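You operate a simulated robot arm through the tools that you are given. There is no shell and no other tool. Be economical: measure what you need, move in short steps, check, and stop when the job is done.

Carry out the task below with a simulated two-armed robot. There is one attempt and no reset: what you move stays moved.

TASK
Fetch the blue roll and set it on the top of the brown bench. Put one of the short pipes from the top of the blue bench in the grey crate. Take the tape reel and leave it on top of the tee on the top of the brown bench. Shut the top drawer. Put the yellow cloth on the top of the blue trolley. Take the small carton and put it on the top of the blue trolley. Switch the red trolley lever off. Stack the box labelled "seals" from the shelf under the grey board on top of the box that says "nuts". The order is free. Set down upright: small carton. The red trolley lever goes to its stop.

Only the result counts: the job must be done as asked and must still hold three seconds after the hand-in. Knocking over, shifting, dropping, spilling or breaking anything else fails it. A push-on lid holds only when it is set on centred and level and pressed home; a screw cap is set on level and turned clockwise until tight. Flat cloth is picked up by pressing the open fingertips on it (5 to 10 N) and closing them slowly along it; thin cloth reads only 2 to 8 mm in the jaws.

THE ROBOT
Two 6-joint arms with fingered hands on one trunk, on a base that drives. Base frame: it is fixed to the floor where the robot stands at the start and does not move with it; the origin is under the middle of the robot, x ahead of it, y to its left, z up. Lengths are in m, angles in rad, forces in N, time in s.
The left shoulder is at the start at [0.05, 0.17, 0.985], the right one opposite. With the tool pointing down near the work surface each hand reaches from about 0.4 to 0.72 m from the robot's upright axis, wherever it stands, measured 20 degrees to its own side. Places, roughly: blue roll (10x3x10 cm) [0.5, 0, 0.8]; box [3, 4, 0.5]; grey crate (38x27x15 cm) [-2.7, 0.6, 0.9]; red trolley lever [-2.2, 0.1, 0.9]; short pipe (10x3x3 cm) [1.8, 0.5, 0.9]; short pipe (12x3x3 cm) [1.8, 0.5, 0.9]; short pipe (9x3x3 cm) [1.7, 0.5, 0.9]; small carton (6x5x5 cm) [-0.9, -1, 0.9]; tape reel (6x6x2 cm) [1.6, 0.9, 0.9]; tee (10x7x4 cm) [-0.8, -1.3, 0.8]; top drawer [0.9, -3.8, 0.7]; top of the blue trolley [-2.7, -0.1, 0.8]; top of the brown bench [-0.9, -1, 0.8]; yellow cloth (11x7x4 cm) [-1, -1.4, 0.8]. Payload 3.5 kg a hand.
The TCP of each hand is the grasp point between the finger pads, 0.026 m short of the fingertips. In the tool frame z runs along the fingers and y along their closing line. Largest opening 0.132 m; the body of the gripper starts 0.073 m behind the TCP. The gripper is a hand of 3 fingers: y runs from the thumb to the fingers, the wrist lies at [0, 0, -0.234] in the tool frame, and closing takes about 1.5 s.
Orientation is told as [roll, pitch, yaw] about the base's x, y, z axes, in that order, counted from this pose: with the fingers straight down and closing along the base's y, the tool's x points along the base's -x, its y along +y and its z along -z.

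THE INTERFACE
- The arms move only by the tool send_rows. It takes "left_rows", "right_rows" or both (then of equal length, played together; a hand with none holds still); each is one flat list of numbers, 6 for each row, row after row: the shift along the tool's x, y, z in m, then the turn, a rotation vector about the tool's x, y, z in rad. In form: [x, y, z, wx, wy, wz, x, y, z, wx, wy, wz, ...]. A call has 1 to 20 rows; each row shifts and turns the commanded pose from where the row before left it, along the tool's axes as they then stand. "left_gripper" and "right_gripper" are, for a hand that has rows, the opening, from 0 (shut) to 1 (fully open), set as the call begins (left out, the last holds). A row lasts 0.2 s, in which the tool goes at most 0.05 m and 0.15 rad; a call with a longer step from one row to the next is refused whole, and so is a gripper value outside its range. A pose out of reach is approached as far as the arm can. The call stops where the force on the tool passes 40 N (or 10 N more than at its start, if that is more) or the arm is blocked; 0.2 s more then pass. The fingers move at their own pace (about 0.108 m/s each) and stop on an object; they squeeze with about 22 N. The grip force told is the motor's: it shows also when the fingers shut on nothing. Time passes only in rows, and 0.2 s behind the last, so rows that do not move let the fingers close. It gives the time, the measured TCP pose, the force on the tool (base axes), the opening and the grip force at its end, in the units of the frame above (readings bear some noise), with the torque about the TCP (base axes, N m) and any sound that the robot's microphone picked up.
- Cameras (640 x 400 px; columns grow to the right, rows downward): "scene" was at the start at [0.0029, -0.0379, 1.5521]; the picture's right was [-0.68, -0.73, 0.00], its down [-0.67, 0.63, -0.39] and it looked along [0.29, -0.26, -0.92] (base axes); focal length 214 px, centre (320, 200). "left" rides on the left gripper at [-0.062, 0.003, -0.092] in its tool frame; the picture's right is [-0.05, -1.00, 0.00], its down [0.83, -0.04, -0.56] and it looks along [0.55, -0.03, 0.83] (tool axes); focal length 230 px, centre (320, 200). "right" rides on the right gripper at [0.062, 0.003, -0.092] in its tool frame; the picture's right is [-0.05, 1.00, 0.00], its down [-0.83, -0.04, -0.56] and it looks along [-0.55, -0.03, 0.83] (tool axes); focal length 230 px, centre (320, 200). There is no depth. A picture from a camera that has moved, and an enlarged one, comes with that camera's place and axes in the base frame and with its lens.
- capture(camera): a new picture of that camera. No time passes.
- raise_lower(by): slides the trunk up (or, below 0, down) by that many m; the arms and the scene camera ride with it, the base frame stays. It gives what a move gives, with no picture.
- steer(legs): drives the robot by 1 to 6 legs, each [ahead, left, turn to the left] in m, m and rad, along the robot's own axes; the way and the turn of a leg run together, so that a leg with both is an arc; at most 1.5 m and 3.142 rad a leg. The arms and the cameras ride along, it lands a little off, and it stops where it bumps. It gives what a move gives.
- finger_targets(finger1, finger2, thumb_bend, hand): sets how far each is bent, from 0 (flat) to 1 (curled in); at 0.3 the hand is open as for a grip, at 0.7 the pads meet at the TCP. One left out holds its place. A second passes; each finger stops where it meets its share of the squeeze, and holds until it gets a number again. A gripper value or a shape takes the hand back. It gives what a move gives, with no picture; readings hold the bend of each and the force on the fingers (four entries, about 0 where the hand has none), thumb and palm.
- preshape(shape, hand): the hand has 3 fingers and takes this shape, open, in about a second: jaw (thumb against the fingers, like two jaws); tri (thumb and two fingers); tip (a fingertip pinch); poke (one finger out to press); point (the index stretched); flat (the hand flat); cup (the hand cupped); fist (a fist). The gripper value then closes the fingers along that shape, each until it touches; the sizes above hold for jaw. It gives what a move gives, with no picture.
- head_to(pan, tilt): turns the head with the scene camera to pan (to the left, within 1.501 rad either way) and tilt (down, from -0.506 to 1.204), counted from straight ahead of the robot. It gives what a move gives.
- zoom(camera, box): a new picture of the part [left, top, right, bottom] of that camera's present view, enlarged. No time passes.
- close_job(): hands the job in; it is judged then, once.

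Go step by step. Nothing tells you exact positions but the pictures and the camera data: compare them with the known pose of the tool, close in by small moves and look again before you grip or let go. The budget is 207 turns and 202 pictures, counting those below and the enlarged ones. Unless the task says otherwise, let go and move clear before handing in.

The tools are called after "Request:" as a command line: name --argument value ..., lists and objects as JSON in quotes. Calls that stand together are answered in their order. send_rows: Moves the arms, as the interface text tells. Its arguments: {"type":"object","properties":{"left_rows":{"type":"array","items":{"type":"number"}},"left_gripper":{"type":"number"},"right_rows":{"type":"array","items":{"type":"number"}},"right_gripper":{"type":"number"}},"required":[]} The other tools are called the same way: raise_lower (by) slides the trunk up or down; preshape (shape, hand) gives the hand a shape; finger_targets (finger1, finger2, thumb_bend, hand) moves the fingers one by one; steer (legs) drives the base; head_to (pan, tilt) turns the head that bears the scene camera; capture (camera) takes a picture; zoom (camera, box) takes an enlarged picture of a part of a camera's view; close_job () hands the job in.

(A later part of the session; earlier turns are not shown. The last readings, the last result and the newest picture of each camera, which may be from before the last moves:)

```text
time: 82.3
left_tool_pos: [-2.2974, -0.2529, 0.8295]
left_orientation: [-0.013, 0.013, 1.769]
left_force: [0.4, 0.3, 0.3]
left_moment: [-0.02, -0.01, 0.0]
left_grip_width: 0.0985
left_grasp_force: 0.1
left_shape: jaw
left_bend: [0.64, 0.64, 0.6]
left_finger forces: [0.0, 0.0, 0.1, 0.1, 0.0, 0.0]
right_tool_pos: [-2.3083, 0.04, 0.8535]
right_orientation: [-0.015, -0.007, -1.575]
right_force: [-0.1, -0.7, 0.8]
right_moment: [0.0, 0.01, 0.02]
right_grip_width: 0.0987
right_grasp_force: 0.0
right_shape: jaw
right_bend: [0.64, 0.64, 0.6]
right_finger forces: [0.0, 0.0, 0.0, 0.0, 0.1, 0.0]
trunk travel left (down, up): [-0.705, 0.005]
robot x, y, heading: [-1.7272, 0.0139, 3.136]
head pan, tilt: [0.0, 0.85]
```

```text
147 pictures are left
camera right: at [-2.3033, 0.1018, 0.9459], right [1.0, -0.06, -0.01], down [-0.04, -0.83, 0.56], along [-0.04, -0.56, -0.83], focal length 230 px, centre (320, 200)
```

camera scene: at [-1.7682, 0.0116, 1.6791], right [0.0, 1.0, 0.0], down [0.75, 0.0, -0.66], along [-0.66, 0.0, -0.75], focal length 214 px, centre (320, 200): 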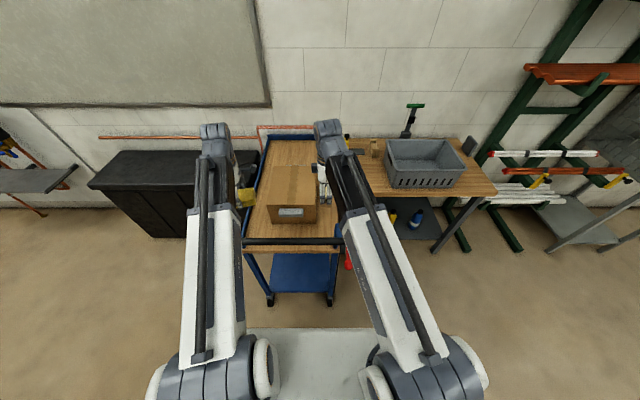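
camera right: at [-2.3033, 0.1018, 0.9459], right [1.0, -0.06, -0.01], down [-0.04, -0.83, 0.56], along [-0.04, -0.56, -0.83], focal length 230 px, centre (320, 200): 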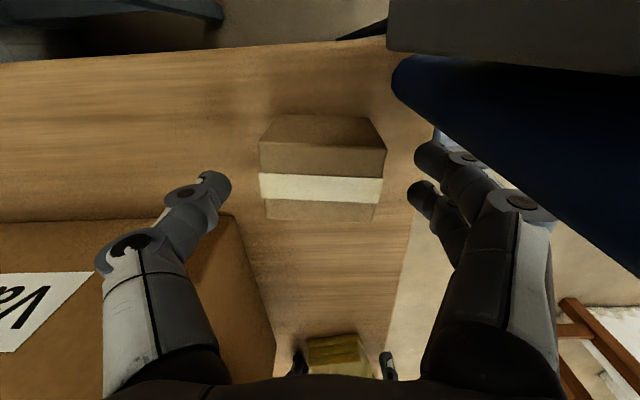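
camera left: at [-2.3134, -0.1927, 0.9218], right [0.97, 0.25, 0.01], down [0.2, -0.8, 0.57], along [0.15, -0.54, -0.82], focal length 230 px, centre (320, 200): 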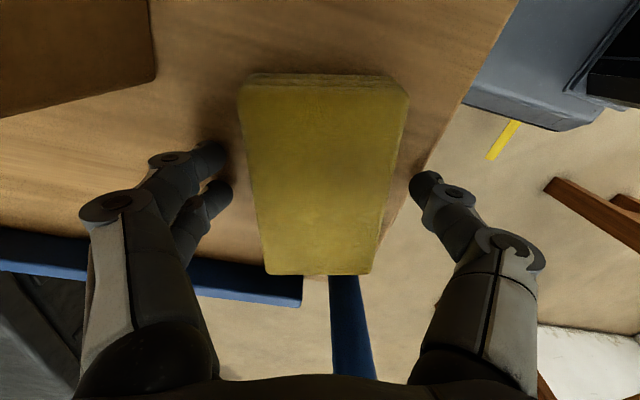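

Both released and standing. I rise straight up and verify.

Request:
send_rows --left_rows '[0, 0, -0.02, 0, 0, 0, 0, 0, -0.03, 0, 0, 0, 0, 0, -0.045, 0, 0, 0, 0, 0, -0.045, 0, 0, 0, 0, 0, -0.045, 0, 0, 0, 0, 0, -0.045, 0, 0, 0, 0, 0, -0.045, 0, 0, 0]' --right_rows '[0, 0, -0.02, 0, 0, 0, 0, 0, -0.03, 0, 0, 0, 0, 0, -0.045, 0, 0, 0, 0, 0, -0.045, 0, 0, 0, 0, 0, -0.045, 0, 0, 0, 0, 0, -0.045, 0, 0, 0, 0, 0, -0.045, 0, 0, 0]'

Request:
capture --camera "right"

Request:
capture --camera "left"

```text
time: 84.0
left_tool_pos: [-2.2998, -0.2547, 1.1039]
left_orientation: [-0.015, 0.015, 1.768]
left_force: [0.2, -0.5, -0.3]
left_moment: [0.03, 0.01, 0.0]
left_grip_width: 0.0987
left_grasp_force: 0.0
left_shape: jaw
left_bend: [0.64, 0.64, 0.6]
left_finger forces: [0.1, 0.0, 0.1, 0.0, 0.1, 0.0]
right_tool_pos: [-2.3043, 0.0404, 1.1264]
right_orientation: [-0.014, -0.008, -1.576]
right_force: [-0.4, -0.1, 0.2]
right_moment: [-0.01, 0.0, 0.0]
right_grip_width: 0.0988
right_grasp_force: 0.0
right_shape: jaw
right_bend: [0.64, 0.64, 0.6]
right_finger forces: [0.1, 0.1, 0.1, 0.0, 0.1, 0.0]
trunk travel left (down, up): [-0.705, 0.005]
robot x, y, heading: [-1.7299, 0.0113, 3.139]
head pan, tilt: [0.0, 0.85]
```

```text
146 pictures are left
camera right: at [-2.2987, 0.1031, 1.2183], right [1.0, -0.06, -0.02], down [-0.04, -0.83, 0.56], along [-0.04, -0.56, -0.83], focal length 230 px, centre (320, 200)
```

right: 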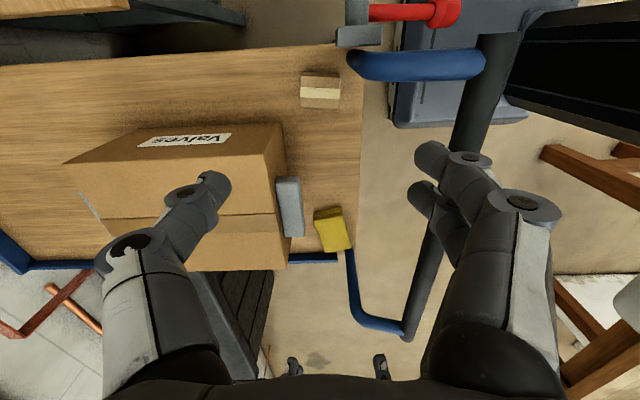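

```text
145 pictures are left
camera left: at [-2.3169, -0.1933, 1.1963], right [0.97, 0.25, 0.01], down [0.2, -0.8, 0.57], along [0.15, -0.54, -0.82], focal length 230 px, centre (320, 200)
```

left: 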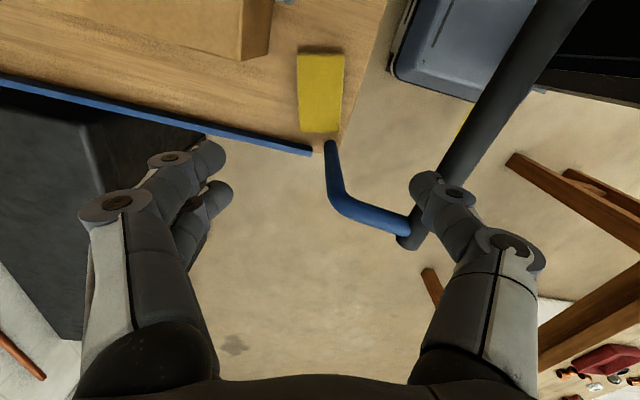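

Carton and cloth are placed. Now the red lever on the trolley's +y side: I move the right hand outward to view it.

Request:
send_rows --right_rows '[0.05, 0, 0, 0, 0, 0, 0.05, 0, 0, 0, 0, 0, 0.05, 0, 0, 0, 0, 0, 0.05, 0, 0, 0, 0, 0, 0.05, 0.005, 0, 0, 0, 0, 0.05, 0.005, 0, 0, 0, 0]' --right_gripper 1

Request:
capture --camera "right"

Request:
head_to --pan -0.2 --tilt 0.95

Request:
capture --camera "scene"

```text
refused: row 5 steps farther than a row can; nothing moved
```

```text
144 pictures are left
camera right: at [-2.2987, 0.1031, 1.2183], right [1.0, -0.06, -0.02], down [-0.04, -0.83, 0.56], along [-0.04, -0.56, -0.83], focal length 230 px, centre (320, 200)
```

right: 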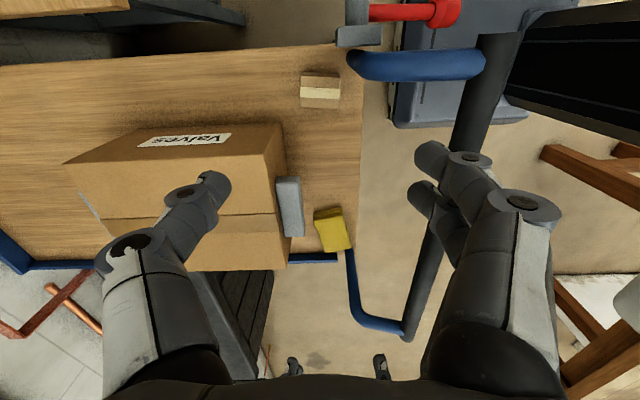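

```text
time: 84.7
left_tool_pos: [-2.3003, -0.2543, 1.103]
left_orientation: [-0.014, 0.012, 1.768]
left_force: [0.3, -0.4, 0.4]
left_moment: [-0.03, 0.02, 0.02]
left_grip_width: 0.0988
left_grasp_force: 0.0
left_shape: jaw
left_bend: [0.64, 0.64, 0.6]
left_finger forces: [0.0, 0.1, 0.0, 0.0, 0.0, 0.0]
right_tool_pos: [-2.304, 0.0416, 1.1257]
right_orientation: [-0.015, -0.008, -1.576]
right_force: [-0.2, 0.4, -0.6]
right_moment: [-0.01, 0.02, -0.03]
right_grip_width: 0.0985
right_grasp_force: 0.1
right_shape: jaw
right_bend: [0.64, 0.64, 0.6]
right_finger forces: [0.1, 0.0, 0.0, 0.1, 0.0, 0.0]
trunk travel left (down, up): [-0.705, 0.005]
robot x, y, heading: [-1.7279, 0.0119, 3.135]
head pan, tilt: [-0.201, 0.949]
```

```text
143 pictures are left
camera scene: at [-1.7597, 0.0261, 1.6717], right [0.2, 0.98, 0.0], down [0.8, -0.17, -0.58], along [-0.57, 0.12, -0.81], focal length 214 px, centre (320, 200)
```

scene: 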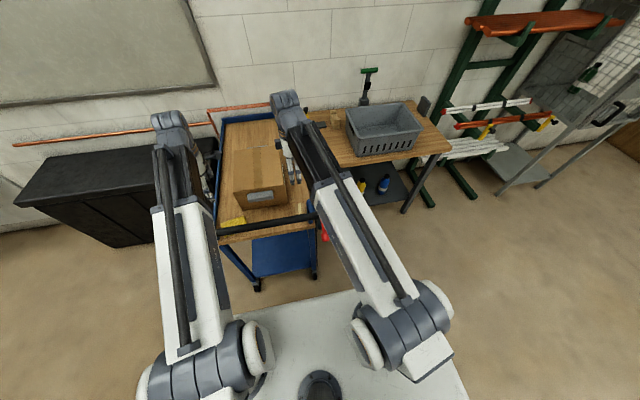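

Request:
send_rows --right_rows '[0.045, 0, 0, 0, 0, 0, 0.045, 0, 0, 0, 0, 0, 0.045, 0, 0, 0, 0, 0, 0.045, 0, 0, 0, 0, 0, 0.045, 0, 0, 0, 0, 0, 0.045, 0, 0, 0, 0, 0, 0.045, 0, 0, 0, 0, 0]' --right_gripper 1

Request:
capture --camera "right"

Request:
capture --camera "scene"

```text
time: 86.3
left_tool_pos: [-2.3014, -0.2558, 1.1036]
left_orientation: [-0.013, 0.012, 1.768]
left_force: [0.6, -0.2, -0.3]
left_moment: [-0.05, 0.03, 0.03]
left_grip_width: 0.0989
left_grasp_force: 0.0
left_shape: jaw
left_bend: [0.64, 0.64, 0.6]
left_finger forces: [0.0, 0.0, 0.1, 0.0, 0.1, 0.0]
right_tool_pos: [-2.2927, 0.1277, 1.1269]
right_orientation: [-0.016, -0.004, -1.601]
right_force: [0.6, 1.0, 1.2]
right_moment: [0.01, 0.03, 0.0]
right_grip_width: 0.1319
right_grasp_force: 0.2
right_shape: jaw
right_bend: [0.3, 0.3, 0.3]
right_finger forces: [0.0, 0.1, 0.0, 0.0, 0.0, 0.0]
right hand out of reach, approached as far as the arm can: row 2, 3, 4, 5, 6, 7
trunk travel left (down, up): [-0.705, 0.005]
robot x, y, heading: [-1.7288, 0.0129, 3.139]
head pan, tilt: [-0.201, 0.949]
```

```text
142 pictures are left
camera right: at [-2.286, 0.1901, 1.2187], right [1.0, -0.08, -0.02], down [-0.06, -0.83, 0.56], along [-0.06, -0.55, -0.83], focal length 230 px, centre (320, 200)
```

right: 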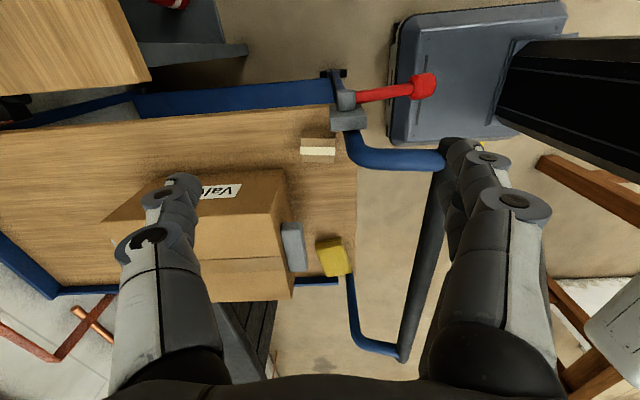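

```text
141 pictures are left
camera scene: at [-1.7599, 0.0261, 1.6717], right [0.2, 0.98, 0.0], down [0.8, -0.17, -0.58], along [-0.57, 0.12, -0.81], focal length 214 px, centre (320, 200)
```

scene: 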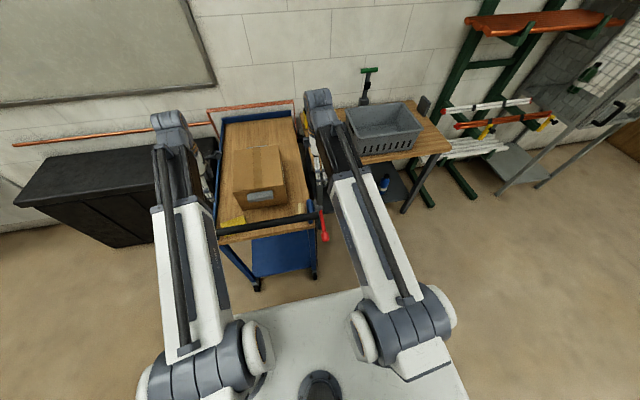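

Request:
zoom --camera "right" --box '[300, 50, 460, 150]'

Request:
zoom --camera "scene" --box '[280, 180, 360, 260]'

```text
4.00 times, centred on (380, 100) of right
camera zoom: at [-2.286, 0.1901, 1.2187], right [1.0, -0.08, -0.02], down [-0.06, -0.83, 0.56], along [-0.06, -0.55, -0.83], focal length 920 px, centre (80, 600)
```

zoom: 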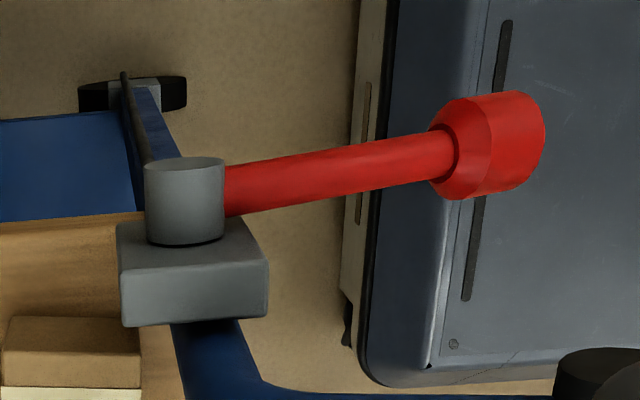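

```text
5.00 times, centred on (320, 220) of scene
camera zoom: at [-1.7599, 0.0261, 1.6717], right [0.2, 0.98, 0.0], down [0.8, -0.17, -0.58], along [-0.57, 0.12, -0.81], focal length 1072 px, centre (320, 100)
```

zoom: 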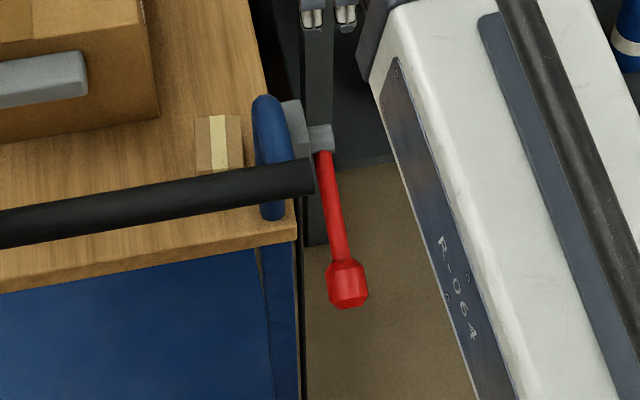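

The lever pivots about an axis along y: pivot ≈ (-2.26, 0.13, 0.90), knob ≈ (-2.145, 0.13, 0.85). I need to know which way is off, so I drive to its side for a look.

Request:
steer --legs '[[-0.4, 0, 0], [0, -0.5, 0]]'

Request:
head_to --pan 0.5 --tilt 0.7

Request:
capture --camera "scene"

```text
time: 91.4
left_tool_pos: [-1.9035, 0.2585, 1.1026]
left_orientation: [-0.014, 0.016, 1.771]
left_force: [0.0, 0.1, 0.8]
left_moment: [-0.01, -0.02, 0.05]
left_grip_width: 0.0988
left_grasp_force: 0.1
left_shape: jaw
left_bend: [0.64, 0.64, 0.6]
left_finger forces: [0.1, 0.1, 0.0, 0.0, 0.1, 0.0]
right_tool_pos: [-1.8971, 0.6406, 1.1261]
right_orientation: [-0.015, -0.002, -1.601]
right_force: [-0.6, -0.1, -0.1]
right_moment: [0.0, -0.03, 0.03]
right_grip_width: 0.1316
right_grasp_force: 0.1
right_shape: jaw
right_bend: [0.3, 0.3, 0.3]
right_finger forces: [0.0, 0.0, 0.0, 0.0, 0.0, 0.0]
trunk travel left (down, up): [-0.705, 0.005]
robot x, y, heading: [-1.3285, 0.5234, 3.14]
head pan, tilt: [-0.201, 0.949]
```

```text
time: 92.4
left_tool_pos: [-1.9037, 0.2583, 1.1034]
left_orientation: [-0.014, 0.012, 1.769]
left_force: [-0.6, 0.1, 0.1]
left_moment: [0.01, 0.0, 0.0]
left_grip_width: 0.0989
left_grasp_force: 0.1
left_shape: jaw
left_bend: [0.64, 0.64, 0.6]
left_finger forces: [0.0, 0.1, 0.0, 0.0, 0.0, 0.1]
right_tool_pos: [-1.8969, 0.6415, 1.1273]
right_orientation: [-0.017, -0.002, -1.602]
right_force: [0.6, 0.1, -0.3]
right_moment: [0.02, -0.01, 0.0]
right_grip_width: 0.1318
right_grasp_force: 0.1
right_shape: jaw
right_bend: [0.3, 0.3, 0.3]
right_finger forces: [0.0, 0.0, 0.0, 0.0, 0.0, 0.1]
trunk travel left (down, up): [-0.705, 0.005]
robot x, y, heading: [-1.3304, 0.5224, 3.141]
head pan, tilt: [0.499, 0.7]
```

```text
138 pictures are left
camera scene: at [-1.3668, 0.4841, 1.6914], right [-0.47, 0.88, 0.0], down [0.57, 0.31, -0.76], along [-0.67, -0.36, -0.64], focal length 214 px, centre (320, 200)
```

scene: 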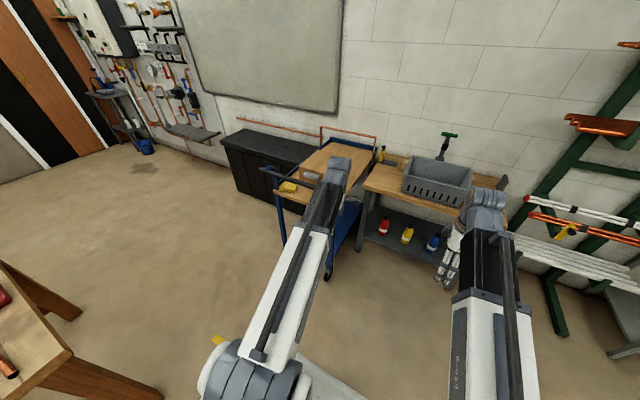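

The left arm hides the lever; I move it to the left and look again.

Request:
send_rows --left_rows '[0.045, 0.009, 0, 0, 0, 0, 0.045, 0.009, 0, 0, 0, 0, 0.045, 0.009, 0, 0, 0, 0, 0.045, 0.009, 0, 0, 0, 0, 0.045, 0.009, 0, 0, 0, 0]'

Request:
zoom --camera "scene" --box '[260, 120, 420, 260]'

Request:
capture --camera "left"

```text
time: 93.6
left_tool_pos: [-1.9034, 0.0249, 1.105]
left_orientation: [-0.015, 0.011, 1.769]
left_force: [-0.4, -0.8, -0.2]
left_moment: [0.01, -0.01, -0.02]
left_grip_width: 0.0986
left_grasp_force: 0.0
left_shape: jaw
left_bend: [0.64, 0.64, 0.6]
left_finger forces: [0.0, 0.1, 0.1, 0.0, 0.1, 0.0]
right_tool_pos: [-1.8963, 0.6402, 1.1259]
right_orientation: [-0.015, -0.002, -1.6]
right_force: [-0.6, 0.2, 0.3]
right_moment: [-0.04, 0.01, 0.01]
right_grip_width: 0.1318
right_grasp_force: 0.0
right_shape: jaw
right_bend: [0.3, 0.3, 0.3]
right_finger forces: [0.1, 0.0, 0.0, 0.0, 0.0, 0.0]
trunk travel left (down, up): [-0.705, 0.005]
robot x, y, heading: [-1.3309, 0.5252, 3.139]
head pan, tilt: [0.499, 0.7]
```

```text
2.86 times, centred on (340, 190) of scene
camera zoom: at [-1.3667, 0.4835, 1.6914], right [-0.48, 0.88, 0.0], down [0.57, 0.31, -0.76], along [-0.67, -0.36, -0.64], focal length 613 px, centre (263, 229)
```

zoom: 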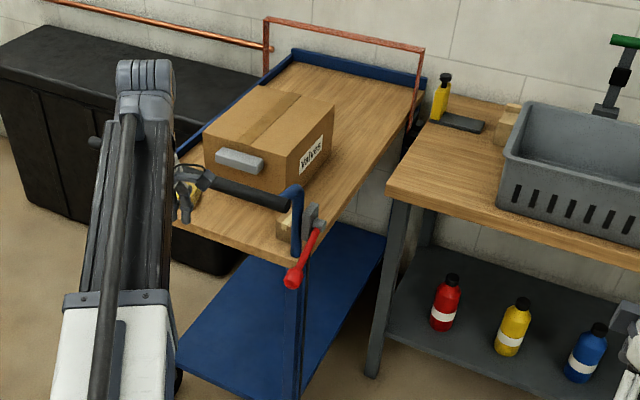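

```text
136 pictures are left
camera left: at [-1.9195, 0.0863, 1.1972], right [0.97, 0.25, 0.01], down [0.2, -0.8, 0.56], along [0.15, -0.54, -0.83], focal length 230 px, centre (320, 200)
```

left: 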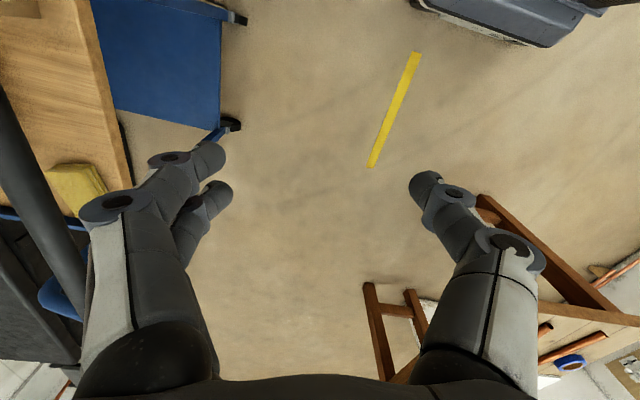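

Request:
zoom --camera "scene" --box '[318, 160, 350, 200]'

```text
10.00 times, centred on (334, 180) of scene
camera zoom: at [-1.3667, 0.4835, 1.6914], right [-0.48, 0.88, 0.0], down [0.57, 0.31, -0.76], along [-0.67, -0.36, -0.64], focal length 2145 px, centre (180, 400)
```

zoom: 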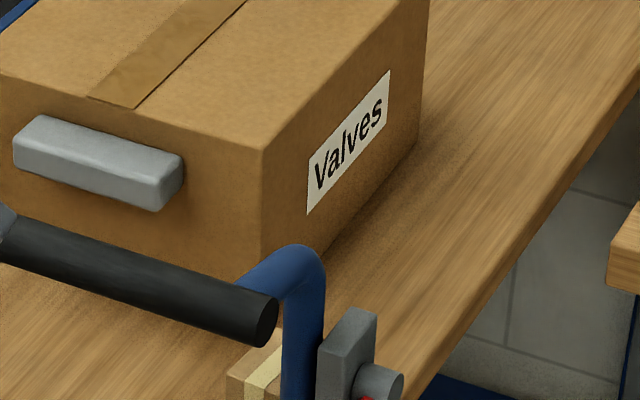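

Request:
zoom --camera "scene" --box '[316, 176, 356, 226]'

```text
8.00 times, centred on (336, 201) of scene
camera zoom: at [-1.3667, 0.4835, 1.6914], right [-0.48, 0.88, 0.0], down [0.57, 0.31, -0.76], along [-0.67, -0.36, -0.64], focal length 1716 px, centre (192, 192)
```

zoom: 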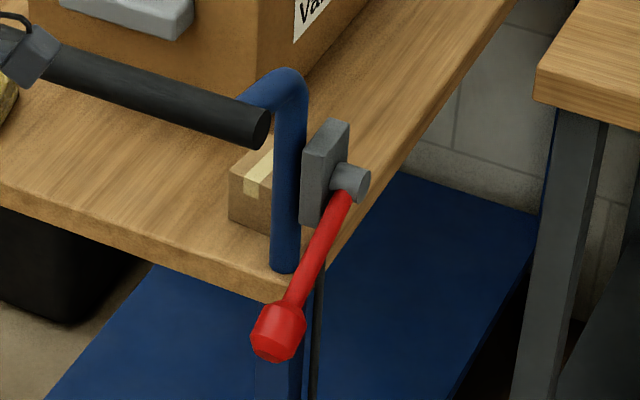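

No marks; the lever sits about 23° below horizontal, so it is probably at its lower (on) stop and off is up. I turn the right hand to point forward, so it can take the knob from the front with the fingers beside it.

Request:
send_rows --right_rows '[0, 0, 0, 0, 0, 0.14, 0, 0, 0, 0, 0, 0.14, 0, 0, 0, 0, 0, 0.14, 0, 0, 0, 0, 0, 0.14, 0, 0, 0, 0, 0, 0.14, 0, 0, 0, 0, 0, 0.14, 0, 0, 0, 0, 0, 0.14, 0, 0, 0, 0, 0, 0.14, 0, 0, 0, 0, 0, 0.14, 0, 0, 0, 0, 0, 0.14, 0, 0, 0, 0, 0, 0.14]'

Request:
send_rows --right_rows '[0, 0, 0, 0, -0.1427, 0, 0, 0, 0, 0, -0.1427, 0, 0, 0, 0, 0, -0.1427, 0, 0, 0, 0, 0, -0.1427, 0, 0, 0, 0, 0, -0.1427, 0, 0, 0, 0, 0, -0.1427, 0, 0, 0, 0, 0, -0.1427, 0, 0, 0, 0, 0, -0.1427, 0, 0, 0, 0, 0, -0.1427, 0, 0, 0, 0, 0, -0.1427, 0, 0, 0, 0, 0, -0.1427, 0]'

Request:
steer --legs '[[0, 0.56, 0]]'

Request:
head_to --pan -0.1 --tilt 0.8

Request:
capture --camera "scene"

Request:
capture --camera "right"

```text
time: 96.0
left_tool_pos: [-1.9017, 0.0248, 1.1055]
left_orientation: [-0.014, 0.01, 1.771]
left_force: [-0.4, 0.9, 0.8]
left_moment: [0.0, -0.03, 0.01]
left_grip_width: 0.0987
left_grasp_force: 0.2
left_shape: jaw
left_bend: [0.64, 0.64, 0.6]
left_finger forces: [0.1, 0.0, 0.0, 0.0, 0.1, 0.1]
right_tool_pos: [-1.8965, 0.6408, 1.1246]
right_orientation: [0.002, -0.016, 3.14]
right_force: [-1.0, -0.7, -0.6]
right_moment: [-0.02, -0.01, 0.01]
right_grip_width: 0.132
right_grasp_force: 0.1
right_shape: jaw
right_bend: [0.3, 0.3, 0.3]
right_finger forces: [0.0, 0.0, 0.0, 0.1, 0.0, 0.0]
trunk travel left (down, up): [-0.705, 0.005]
robot x, y, heading: [-1.3325, 0.5242, 3.135]
head pan, tilt: [0.499, 0.7]
```

```text
time: 98.4
left_tool_pos: [-1.9033, 0.0271, 1.105]
left_orientation: [-0.014, 0.012, 1.769]
left_force: [-0.5, 0.8, -0.1]
left_moment: [-0.05, 0.0, 0.03]
left_grip_width: 0.0986
left_grasp_force: 0.0
left_shape: jaw
left_bend: [0.64, 0.64, 0.6]
left_finger forces: [0.0, 0.1, 0.0, 0.1, 0.1, 0.0]
right_tool_pos: [-2.0307, 0.6269, 1.1464]
right_orientation: [0.079, -1.517, 3.041]
right_force: [-1.2, 0.0, -0.1]
right_moment: [0.03, -0.02, -0.04]
right_grip_width: 0.1319
right_grasp_force: 0.1
right_shape: jaw
right_bend: [0.3, 0.3, 0.3]
right_finger forces: [0.0, 0.0, 0.0, 0.0, 0.1, 0.0]
right hand out of reach, approached as far as the arm can: row 4, 5, 6, 7, 8, 9, 10, 11
trunk travel left (down, up): [-0.705, 0.005]
robot x, y, heading: [-1.3347, 0.5206, 3.135]
head pan, tilt: [0.499, 0.7]
```

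```text
time: 101.7
left_tool_pos: [-1.904, -0.541, 1.1062]
left_orientation: [-0.014, 0.011, 1.772]
left_force: [-1.1, 0.7, 0.0]
left_moment: [0.03, 0.02, -0.02]
left_grip_width: 0.0984
left_grasp_force: 0.2
left_shape: jaw
left_bend: [0.64, 0.64, 0.6]
left_finger forces: [0.0, 0.0, 0.0, 0.0, 0.0, 0.0]
right_tool_pos: [-2.0308, 0.0622, 1.1471]
right_orientation: [-0.042, -1.521, -3.123]
right_force: [0.1, -0.1, 0.4]
right_moment: [0.04, -0.03, 0.02]
right_grip_width: 0.1321
right_grasp_force: 0.1
right_shape: jaw
right_bend: [0.3, 0.3, 0.3]
right_finger forces: [0.0, 0.1, 0.1, 0.0, 0.0, 0.1]
trunk travel left (down, up): [-0.705, 0.005]
robot x, y, heading: [-1.3332, -0.0445, 3.143]
head pan, tilt: [0.499, 0.7]
```

```text
time: 102.7
left_tool_pos: [-1.9031, -0.5387, 1.1048]
left_orientation: [-0.012, 0.013, 1.771]
left_force: [-0.5, 0.4, -1.0]
left_moment: [-0.01, -0.03, -0.01]
left_grip_width: 0.0984
left_grasp_force: 0.1
left_shape: jaw
left_bend: [0.64, 0.64, 0.6]
left_finger forces: [0.0, 0.0, 0.0, 0.0, 0.0, 0.1]
right_tool_pos: [-2.0307, 0.0623, 1.1477]
right_orientation: [-0.032, -1.52, -3.131]
right_force: [0.8, -0.6, -0.2]
right_moment: [0.0, 0.02, -0.01]
right_grip_width: 0.1319
right_grasp_force: 0.1
right_shape: jaw
right_bend: [0.3, 0.3, 0.3]
right_finger forces: [0.1, 0.1, 0.1, 0.0, 0.1, 0.0]
trunk travel left (down, up): [-0.705, 0.005]
robot x, y, heading: [-1.3327, -0.0436, 3.141]
head pan, tilt: [-0.099, 0.799]
```

```text
133 pictures are left
camera scene: at [-1.374, -0.0322, 1.6832], right [0.1, 0.99, 0.0], down [0.71, -0.07, -0.7], along [-0.69, 0.07, -0.72], focal length 214 px, centre (320, 200)
```

scene: 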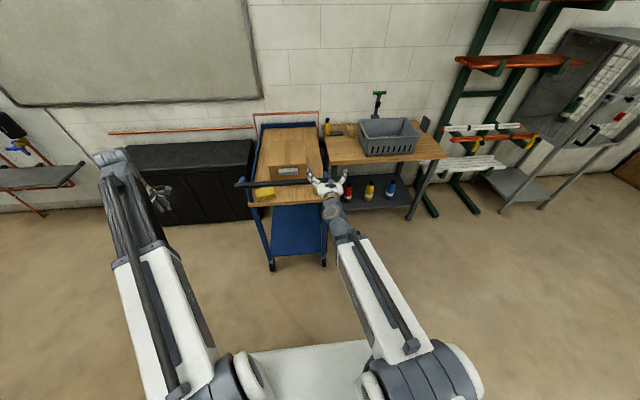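

```text
132 pictures are left
camera right: at [-1.936, 0.0567, 1.0908], right [-0.03, -1.0, 0.05], down [0.51, 0.03, 0.86], along [-0.86, 0.05, 0.51], focal length 230 px, centre (320, 200)
```

right: 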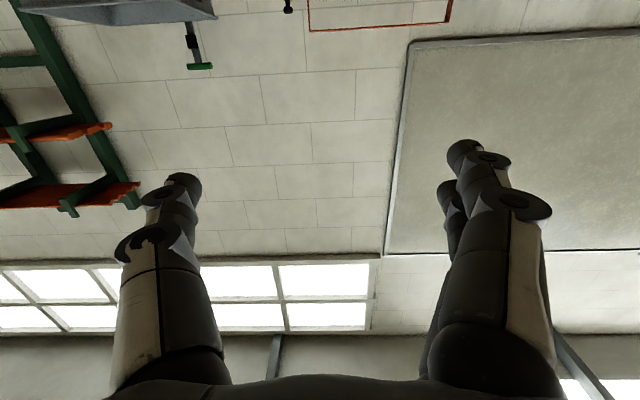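

The hand points forward. I lower the trunk to knob height and shift sideways, then look.

Request:
raise_lower --by -0.295

Request:
send_rows --right_rows '[0, -0.035, 0, 0, 0, 0, 0, -0.034, 0, 0, 0, 0]'

Request:
head_to --pan -0.2 --tilt 0.6

Request:
zoom --camera "scene" --box '[240, 130, 400, 230]'

Request:
capture --camera "right"

```text
time: 105.6
left_tool_pos: [-1.9048, -0.5396, 0.81]
left_orientation: [-0.013, 0.011, 1.771]
left_force: [0.1, 0.6, 0.4]
left_moment: [-0.03, -0.01, -0.01]
left_grip_width: 0.0987
left_grasp_force: 0.0
left_shape: jaw
left_bend: [0.64, 0.64, 0.6]
left_finger forces: [0.1, 0.0, 0.1, 0.0, 0.1, 0.0]
right_tool_pos: [-2.0312, 0.0623, 0.8535]
right_orientation: [-0.034, -1.521, -3.132]
right_force: [0.9, 0.5, 0.1]
right_moment: [0.0, 0.02, 0.0]
right_grip_width: 0.132
right_grasp_force: 0.0
right_shape: jaw
right_bend: [0.3, 0.3, 0.3]
right_finger forces: [0.1, 0.0, 0.0, 0.0, 0.1, 0.1]
trunk travel left (down, up): [-0.41, 0.3]
robot x, y, heading: [-1.335, -0.04, 3.142]
head pan, tilt: [-0.099, 0.799]
```

```text
time: 106.2
left_tool_pos: [-1.904, -0.5385, 0.8101]
left_orientation: [-0.014, 0.011, 1.772]
left_force: [0.2, -0.4, 0.5]
left_moment: [-0.02, -0.04, -0.03]
left_grip_width: 0.0987
left_grasp_force: 0.1
left_shape: jaw
left_bend: [0.64, 0.64, 0.6]
left_finger forces: [0.1, 0.0, 0.1, 0.1, 0.0, 0.1]
right_tool_pos: [-2.0358, 0.1306, 0.8505]
right_orientation: [-0.024, -1.52, -3.14]
right_force: [0.4, 0.3, 0.7]
right_moment: [0.01, -0.01, -0.01]
right_grip_width: 0.132
right_grasp_force: 0.0
right_shape: jaw
right_bend: [0.3, 0.3, 0.3]
right_finger forces: [0.1, 0.1, 0.0, 0.0, 0.0, 0.1]
right hand out of reach, approached as far as the arm can: row 1
trunk travel left (down, up): [-0.41, 0.3]
robot x, y, heading: [-1.3343, -0.0425, 3.139]
head pan, tilt: [-0.099, 0.799]
```

```text
time: 107.0
left_tool_pos: [-1.9045, -0.5401, 0.8092]
left_orientation: [-0.014, 0.013, 1.773]
left_force: [0.4, -0.5, 0.6]
left_moment: [0.01, 0.02, 0.0]
left_grip_width: 0.0984
left_grasp_force: 0.0
left_shape: jaw
left_bend: [0.64, 0.64, 0.6]
left_finger forces: [0.0, 0.0, 0.0, 0.1, 0.1, 0.0]
right_tool_pos: [-2.0357, 0.1311, 0.8525]
right_orientation: [-0.03, -1.519, -3.133]
right_force: [-0.6, 0.6, 0.3]
right_moment: [0.02, 0.03, -0.01]
right_grip_width: 0.132
right_grasp_force: 0.0
right_shape: jaw
right_bend: [0.3, 0.3, 0.3]
right_finger forces: [0.0, 0.0, 0.1, 0.1, 0.0, 0.0]
trunk travel left (down, up): [-0.41, 0.3]
robot x, y, heading: [-1.3346, -0.0431, 3.138]
head pan, tilt: [-0.201, 0.6]
```

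```text
4.00 times, centred on (320, 180) of scene
camera zoom: at [-1.3802, -0.0225, 1.405], right [0.2, 0.98, 0.0], down [0.55, -0.11, -0.82], along [-0.81, 0.17, -0.57], focal length 858 px, centre (320, 280)
```

zoom: 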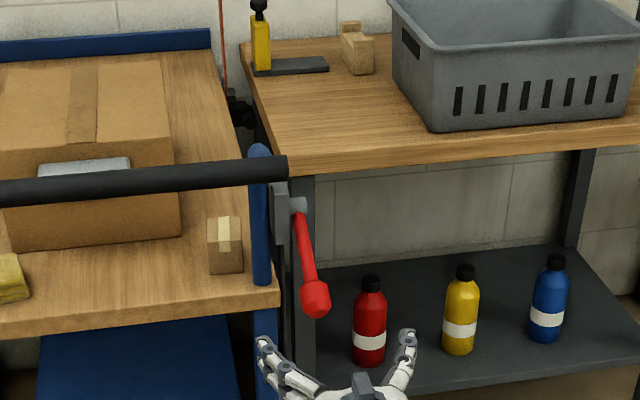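

```text
130 pictures are left
camera right: at [-1.9409, 0.1254, 0.7951], right [-0.03, -1.0, 0.05], down [0.51, 0.03, 0.86], along [-0.86, 0.05, 0.51], focal length 230 px, centre (320, 200)
```

right: 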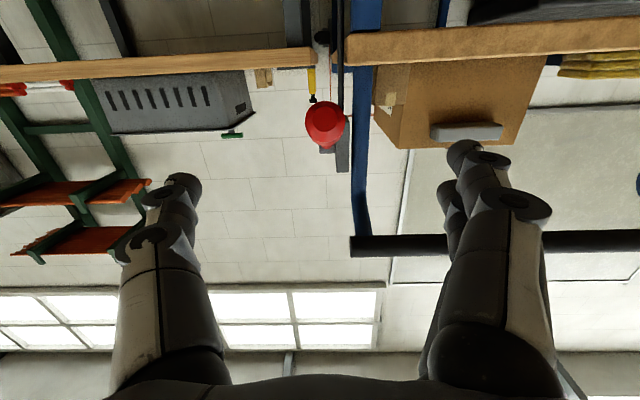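

The knob is at about (-2.145, 0.13, 0.84), straight ahead of the hand. Since the handle bar is close above, I will push the lever up from beneath with closed fingers: close, lower, move under the knob.

Request:
send_rows --right_rows '[0, -0.012, 0, 0, 0, 0, 0, 0, 0, 0, 0, 0, 0, 0, 0, 0, 0, 0, 0, 0, 0, 0, 0, 0, 0, 0, 0, 0, 0, 0, 0, 0, 0, 0, 0, 0, 0, 0, 0, 0, 0, 0, 0, 0, 0, 0, 0, 0]' --right_gripper 0

Request:
raise_lower --by -0.09

Request:
send_rows --right_rows '[0, 0, 0.025, 0, 0, 0, 0, 0, 0.025, 0, 0, 0, 0, 0, 0.025, 0, 0, 0, 0, 0, 0.02, 0, 0, 0]'

Request:
zoom --camera "scene" --box '[240, 100, 400, 200]'

Request:
capture --camera "right"

```text
time: 108.8
left_tool_pos: [-1.903, -0.5399, 0.8092]
left_orientation: [-0.014, 0.012, 1.771]
left_force: [-0.3, 0.7, 0.9]
left_moment: [-0.01, 0.03, 0.01]
left_grip_width: 0.0987
left_grasp_force: 0.0
left_shape: jaw
left_bend: [0.64, 0.64, 0.6]
left_finger forces: [0.0, 0.1, 0.0, 0.0, 0.1, 0.0]
right_tool_pos: [-2.0368, 0.1404, 0.8532]
right_orientation: [-0.043, -1.516, -3.134]
right_force: [-0.4, 0.7, 0.1]
right_moment: [0.01, 0.01, 0.02]
right_grip_width: 0.0
right_grasp_force: 22.1
right_shape: jaw
right_bend: [0.63, 0.63, 0.66]
right_finger forces: [0.1, 0.1, 0.0, 0.0, 0.0, 0.0]
right hand out of reach, approached as far as the arm can: row 1
trunk travel left (down, up): [-0.41, 0.3]
robot x, y, heading: [-1.3358, -0.0378, 3.142]
head pan, tilt: [-0.201, 0.6]
```

```text
time: 110.0
left_tool_pos: [-1.9039, -0.5397, 0.7199]
left_orientation: [-0.014, 0.011, 1.77]
left_force: [-0.2, -0.2, -0.9]
left_moment: [-0.01, -0.01, 0.02]
left_grip_width: 0.0986
left_grasp_force: 0.0
left_shape: jaw
left_bend: [0.64, 0.64, 0.6]
left_finger forces: [0.1, 0.1, 0.0, 0.1, 0.1, 0.0]
right_tool_pos: [-2.0366, 0.1398, 0.7619]
right_orientation: [-0.041, -1.516, -3.133]
right_force: [0.0, -0.8, -0.6]
right_moment: [0.0, 0.0, 0.0]
right_grip_width: 0.0001
right_grasp_force: 22.0
right_shape: jaw
right_bend: [0.63, 0.63, 0.66]
right_finger forces: [0.1, 0.0, 0.0, 0.0, 0.0, 0.0]
trunk travel left (down, up): [-0.32, 0.39]
robot x, y, heading: [-1.3314, -0.0446, 3.139]
head pan, tilt: [-0.201, 0.6]
```

```text
time: 111.0
left_tool_pos: [-1.9042, -0.5403, 0.7197]
left_orientation: [-0.014, 0.012, 1.771]
left_force: [-0.6, -0.6, -0.1]
left_moment: [-0.02, -0.04, -0.04]
left_grip_width: 0.0986
left_grasp_force: 0.0
left_shape: jaw
left_bend: [0.64, 0.64, 0.6]
left_finger forces: [0.0, 0.1, 0.1, 0.0, 0.0, 0.0]
right_tool_pos: [-2.1304, 0.1423, 0.756]
right_orientation: [-0.042, -1.515, -3.133]
right_force: [-0.1, 0.4, -0.3]
right_moment: [0.05, 0.0, -0.01]
right_grip_width: 0.0002
right_grasp_force: 22.1
right_shape: jaw
right_bend: [0.63, 0.63, 0.66]
right_finger forces: [0.0, 0.0, 0.0, 0.0, 0.0, 0.0]
trunk travel left (down, up): [-0.32, 0.39]
robot x, y, heading: [-1.3353, -0.0425, 3.142]
head pan, tilt: [-0.201, 0.6]
```

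```text
4.00 times, centred on (320, 150) of scene
camera zoom: at [-1.3802, -0.0225, 1.3151], right [0.2, 0.98, 0.0], down [0.55, -0.11, -0.83], along [-0.81, 0.17, -0.56], focal length 858 px, centre (320, 400)
```

zoom: 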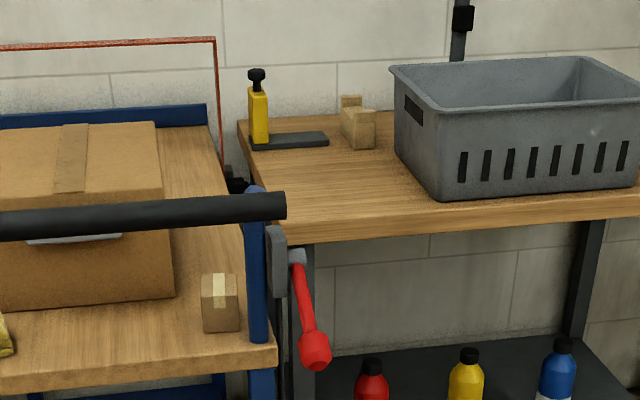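

```text
128 pictures are left
camera right: at [-2.0341, 0.135, 0.6992], right [-0.04, -1.0, 0.05], down [0.51, 0.02, 0.86], along [-0.86, 0.06, 0.51], focal length 230 px, centre (320, 200)
```

right: 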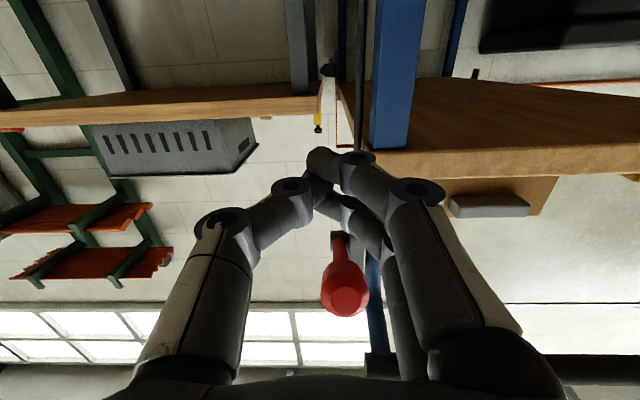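

The fingers are beneath the knob. I raise the hand slowly until the lever meets its stop.

Request:
send_rows --right_rows '[-0.015, 0, 0, 0, 0, 0, -0.015, 0, 0, 0, 0, 0, -0.015, 0, 0, 0, 0, 0, -0.015, 0, 0, 0, 0, 0, -0.015, 0, 0, 0, 0, 0, -0.015, 0, 0, 0, 0, 0]'

Request:
zoom --camera "scene" --box '[240, 100, 400, 200]'

Request:
capture --camera "right"

```text
time: 112.4
left_tool_pos: [-1.9045, -0.54, 0.7197]
left_orientation: [-0.015, 0.012, 1.772]
left_force: [-0.7, -0.3, -0.6]
left_moment: [-0.01, 0.04, 0.02]
left_grip_width: 0.0985
left_grasp_force: 0.1
left_shape: jaw
left_bend: [0.64, 0.64, 0.6]
left_finger forces: [0.0, 0.1, 0.0, 0.0, 0.0, 0.0]
right_tool_pos: [-2.1336, 0.1438, 0.8232]
right_orientation: [-0.037, -1.519, -3.138]
right_force: [1.5, 0.0, -2.1]
right_moment: [0.03, 0.01, 0.04]
right_grip_width: 0.0002
right_grasp_force: 22.0
right_shape: jaw
right_bend: [0.63, 0.64, 0.66]
right_finger forces: [0.0, 2.3, 0.0, 0.1, 0.0, 0.0]
right hand out of reach, approached as far as the arm can: row 3, 4, 5
trunk travel left (down, up): [-0.32, 0.39]
robot x, y, heading: [-1.3345, -0.0434, 3.138]
head pan, tilt: [-0.201, 0.6]
```

```text
4.00 times, centred on (320, 150) of scene
camera zoom: at [-1.3803, -0.0225, 1.3151], right [0.2, 0.98, 0.0], down [0.55, -0.11, -0.82], along [-0.81, 0.17, -0.57], focal length 858 px, centre (320, 400)
```

zoom: 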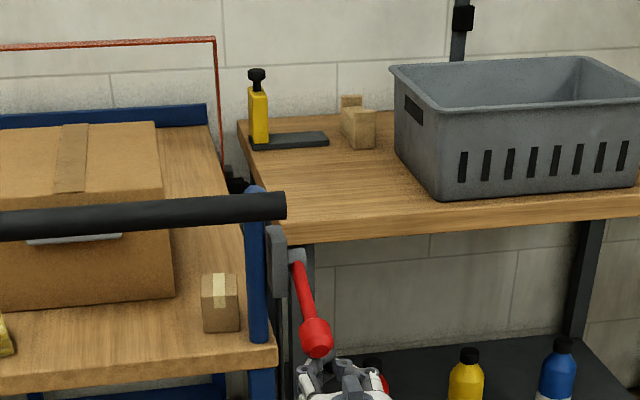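

```text
126 pictures are left
camera right: at [-2.0383, 0.1381, 0.7674], right [-0.04, -1.0, 0.05], down [0.51, 0.02, 0.86], along [-0.86, 0.06, 0.51], focal length 230 px, centre (320, 200)
```

right: 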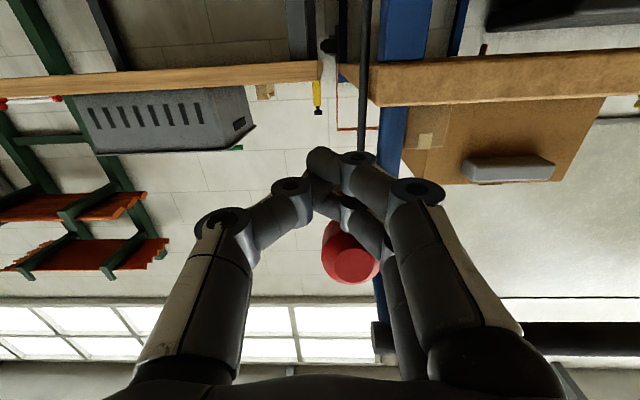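

The lever moves up easily. I continue with the trunk, in steps.

Request:
raise_lower --by 0.05

Request:
zoom --camera "scene" --box '[240, 110, 400, 210]'

Request:
raise_lower --by 0.03

Request:
zoom --camera "scene" --box '[240, 110, 400, 210]'

```text
time: 113.3
left_tool_pos: [-1.9037, -0.5394, 0.7696]
left_orientation: [-0.013, 0.013, 1.772]
left_force: [0.4, -1.4, 0.3]
left_moment: [0.0, 0.0, 0.02]
left_grip_width: 0.0988
left_grasp_force: 0.1
left_shape: jaw
left_bend: [0.64, 0.64, 0.6]
left_finger forces: [0.0, 0.0, 0.0, 0.0, 0.1, 0.0]
right_tool_pos: [-2.1347, 0.1428, 0.8725]
right_orientation: [-0.041, -1.518, -3.133]
right_force: [-1.0, 0.8, 0.5]
right_moment: [-0.01, 0.01, 0.01]
right_grip_width: 0.0001
right_grasp_force: 21.6
right_shape: jaw
right_bend: [0.63, 0.64, 0.66]
right_finger forces: [0.1, 0.0, 0.0, 0.0, 0.1, 0.0]
trunk travel left (down, up): [-0.37, 0.34]
robot x, y, heading: [-1.3348, -0.0399, 3.137]
head pan, tilt: [-0.201, 0.6]
```

```text
4.00 times, centred on (320, 160) of scene
camera zoom: at [-1.3804, -0.0225, 1.3651], right [0.2, 0.98, 0.0], down [0.55, -0.11, -0.82], along [-0.81, 0.17, -0.57], focal length 858 px, centre (320, 360)
```

zoom: 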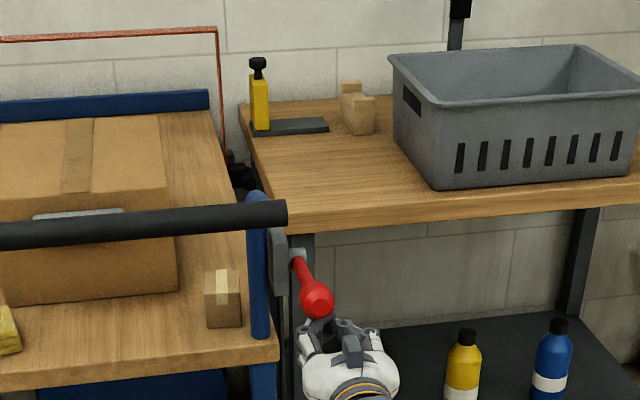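

```text
time: 114.1
left_tool_pos: [-1.9036, -0.5404, 0.799]
left_orientation: [-0.014, 0.011, 1.772]
left_force: [0.0, 0.2, -0.3]
left_moment: [0.03, 0.02, -0.04]
left_grip_width: 0.0988
left_grasp_force: 0.0
left_shape: jaw
left_bend: [0.64, 0.64, 0.6]
left_finger forces: [0.0, 0.0, 0.0, 0.0, 0.1, 0.1]
right_tool_pos: [-2.1338, 0.1443, 0.9039]
right_orientation: [-0.043, -1.517, -3.134]
right_force: [0.9, -0.6, 0.4]
right_moment: [-0.01, 0.01, 0.0]
right_grip_width: 0.0
right_grasp_force: 21.9
right_shape: jaw
right_bend: [0.63, 0.64, 0.66]
right_finger forces: [0.0, 0.0, 0.1, 0.0, 0.1, 0.0]
trunk travel left (down, up): [-0.4, 0.31]
robot x, y, heading: [-1.3299, -0.0434, 3.135]
head pan, tilt: [-0.201, 0.6]
```

```text
4.00 times, centred on (320, 160) of scene
camera zoom: at [-1.3804, -0.0225, 1.3951], right [0.2, 0.98, 0.0], down [0.55, -0.11, -0.82], along [-0.81, 0.17, -0.57], focal length 858 px, centre (320, 360)
```

zoom: 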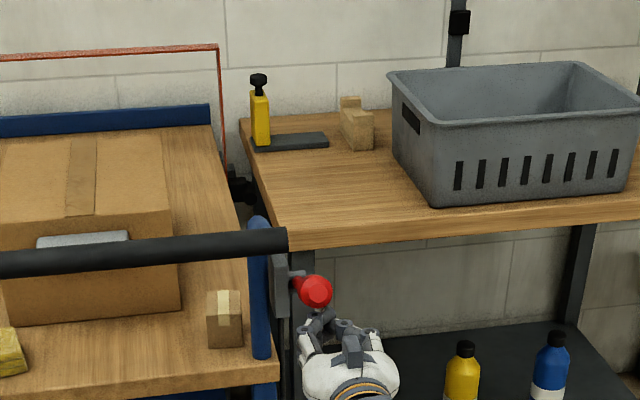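

Request:
raise_lower --by 0.03

Request:
zoom --camera "scene" --box '[240, 110, 400, 210]'

Request:
capture --camera "right"

```text
time: 114.7
left_tool_pos: [-1.9036, -0.539, 0.8238]
left_orientation: [-0.014, 0.012, 1.77]
left_force: [0.8, 0.6, 0.3]
left_moment: [0.01, 0.0, 0.01]
left_grip_width: 0.099
left_grasp_force: 0.1
left_shape: jaw
left_bend: [0.64, 0.64, 0.6]
left_finger forces: [0.0, 0.0, 0.0, 0.0, 0.0, 0.1]
right_tool_pos: [-2.1324, 0.1452, 0.9143]
right_orientation: [-0.046, -1.491, -3.131]
right_force: [3.8, 0.7, -10.1]
right_moment: [0.07, -0.08, 0.05]
right_grip_width: 0.0002
right_grasp_force: 22.1
right_shape: jaw
right_bend: [0.63, 0.64, 0.66]
right_finger forces: [0.0, 0.0, 0.0, 0.0, 0.0, 0.0]
trunk travel left (down, up): [-0.424, 0.286]
robot x, y, heading: [-1.3319, -0.0411, 3.138]
head pan, tilt: [-0.201, 0.6]
stopped: the force on the tool passed its limit at 49 N (the readings are from after the stop); the commanded pose is now the measured one
```

```text
4.00 times, centred on (320, 160) of scene
camera zoom: at [-1.3809, -0.0223, 1.4189], right [0.2, 0.98, 0.0], down [0.55, -0.11, -0.82], along [-0.81, 0.17, -0.57], focal length 858 px, centre (320, 360)
```

zoom: 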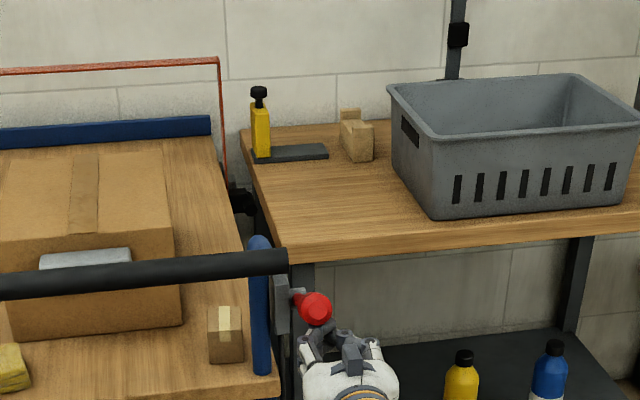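

```text
122 pictures are left
camera right: at [-2.0358, 0.1383, 0.861], right [-0.04, -1.0, 0.05], down [0.49, 0.02, 0.87], along [-0.87, 0.06, 0.49], focal length 230 px, centre (320, 200)
```

right: 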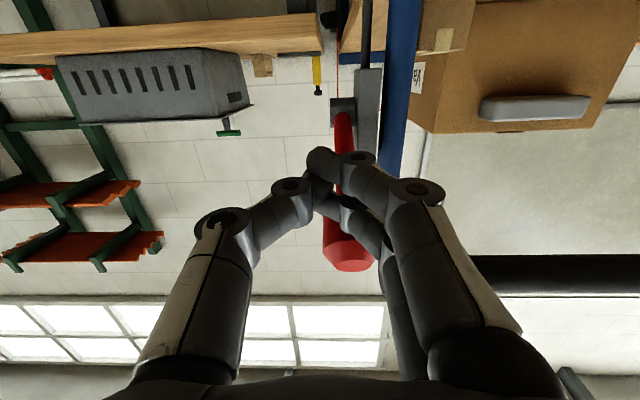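

The lever met its upper stop (angle ≈ +22°, mirrored from before). I back off and check it stays.

Request:
send_rows --right_rows '[0.015, 0, 0, 0, 0, 0, 0.02, 0, 0, 0, 0, 0, 0.03, 0, 0, 0, 0, 0, 0.02, 0, -0.03, 0, 0, 0, 0, 0, -0.04, 0, 0, 0, 0, 0, -0.04, 0, 0, 0]'

Request:
zoom --camera "scene" --box '[240, 110, 400, 210]'

Request:
capture --camera "right"

```text
time: 116.0
left_tool_pos: [-1.9027, -0.5394, 0.8235]
left_orientation: [-0.014, 0.013, 1.772]
left_force: [-0.6, 0.0, -0.7]
left_moment: [0.02, 0.02, 0.01]
left_grip_width: 0.0983
left_grasp_force: 0.0
left_shape: jaw
left_bend: [0.64, 0.64, 0.6]
left_finger forces: [0.0, 0.1, 0.0, 0.0, 0.1, 0.1]
right_tool_pos: [-2.0374, 0.1439, 0.87]
right_orientation: [-0.058, -1.494, -3.123]
right_force: [0.3, 1.4, -0.8]
right_moment: [0.04, 0.0, 0.05]
right_grip_width: 0.0
right_grasp_force: 21.8
right_shape: jaw
right_bend: [0.63, 0.64, 0.66]
right_finger forces: [0.0, 0.1, 0.0, 0.0, 0.0, 0.0]
right hand out of reach, approached as far as the arm can: row 2, 3, 4, 6
trunk travel left (down, up): [-0.424, 0.286]
robot x, y, heading: [-1.3335, -0.0398, 3.14]
head pan, tilt: [-0.201, 0.6]
```

```text
4.00 times, centred on (320, 160) of scene
camera zoom: at [-1.3803, -0.0226, 1.4186], right [0.2, 0.98, 0.0], down [0.55, -0.11, -0.82], along [-0.81, 0.17, -0.57], focal length 858 px, centre (320, 360)
```

zoom: 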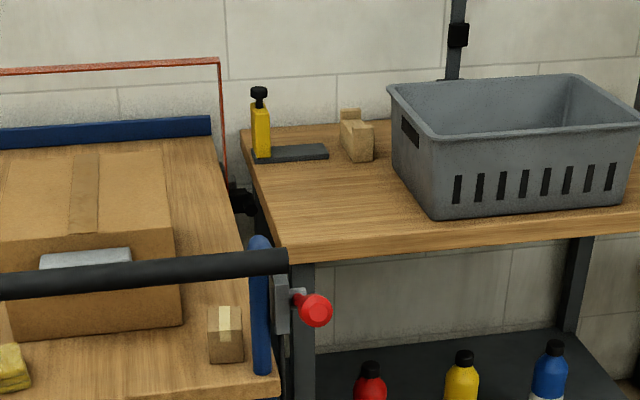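

```text
120 pictures are left
camera right: at [-1.9398, 0.1371, 0.816], right [-0.04, -1.0, 0.05], down [0.49, 0.02, 0.87], along [-0.87, 0.06, 0.49], focal length 230 px, centre (320, 200)
```

right: 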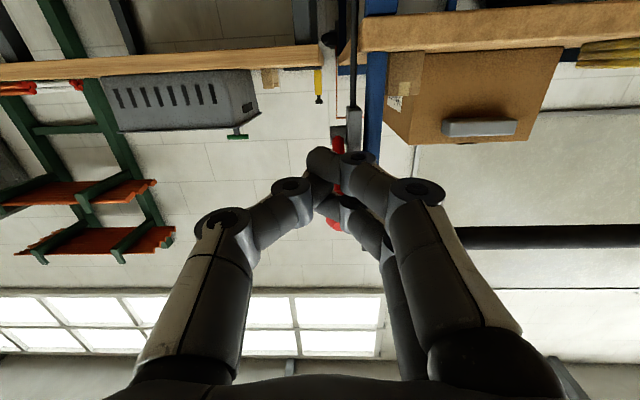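

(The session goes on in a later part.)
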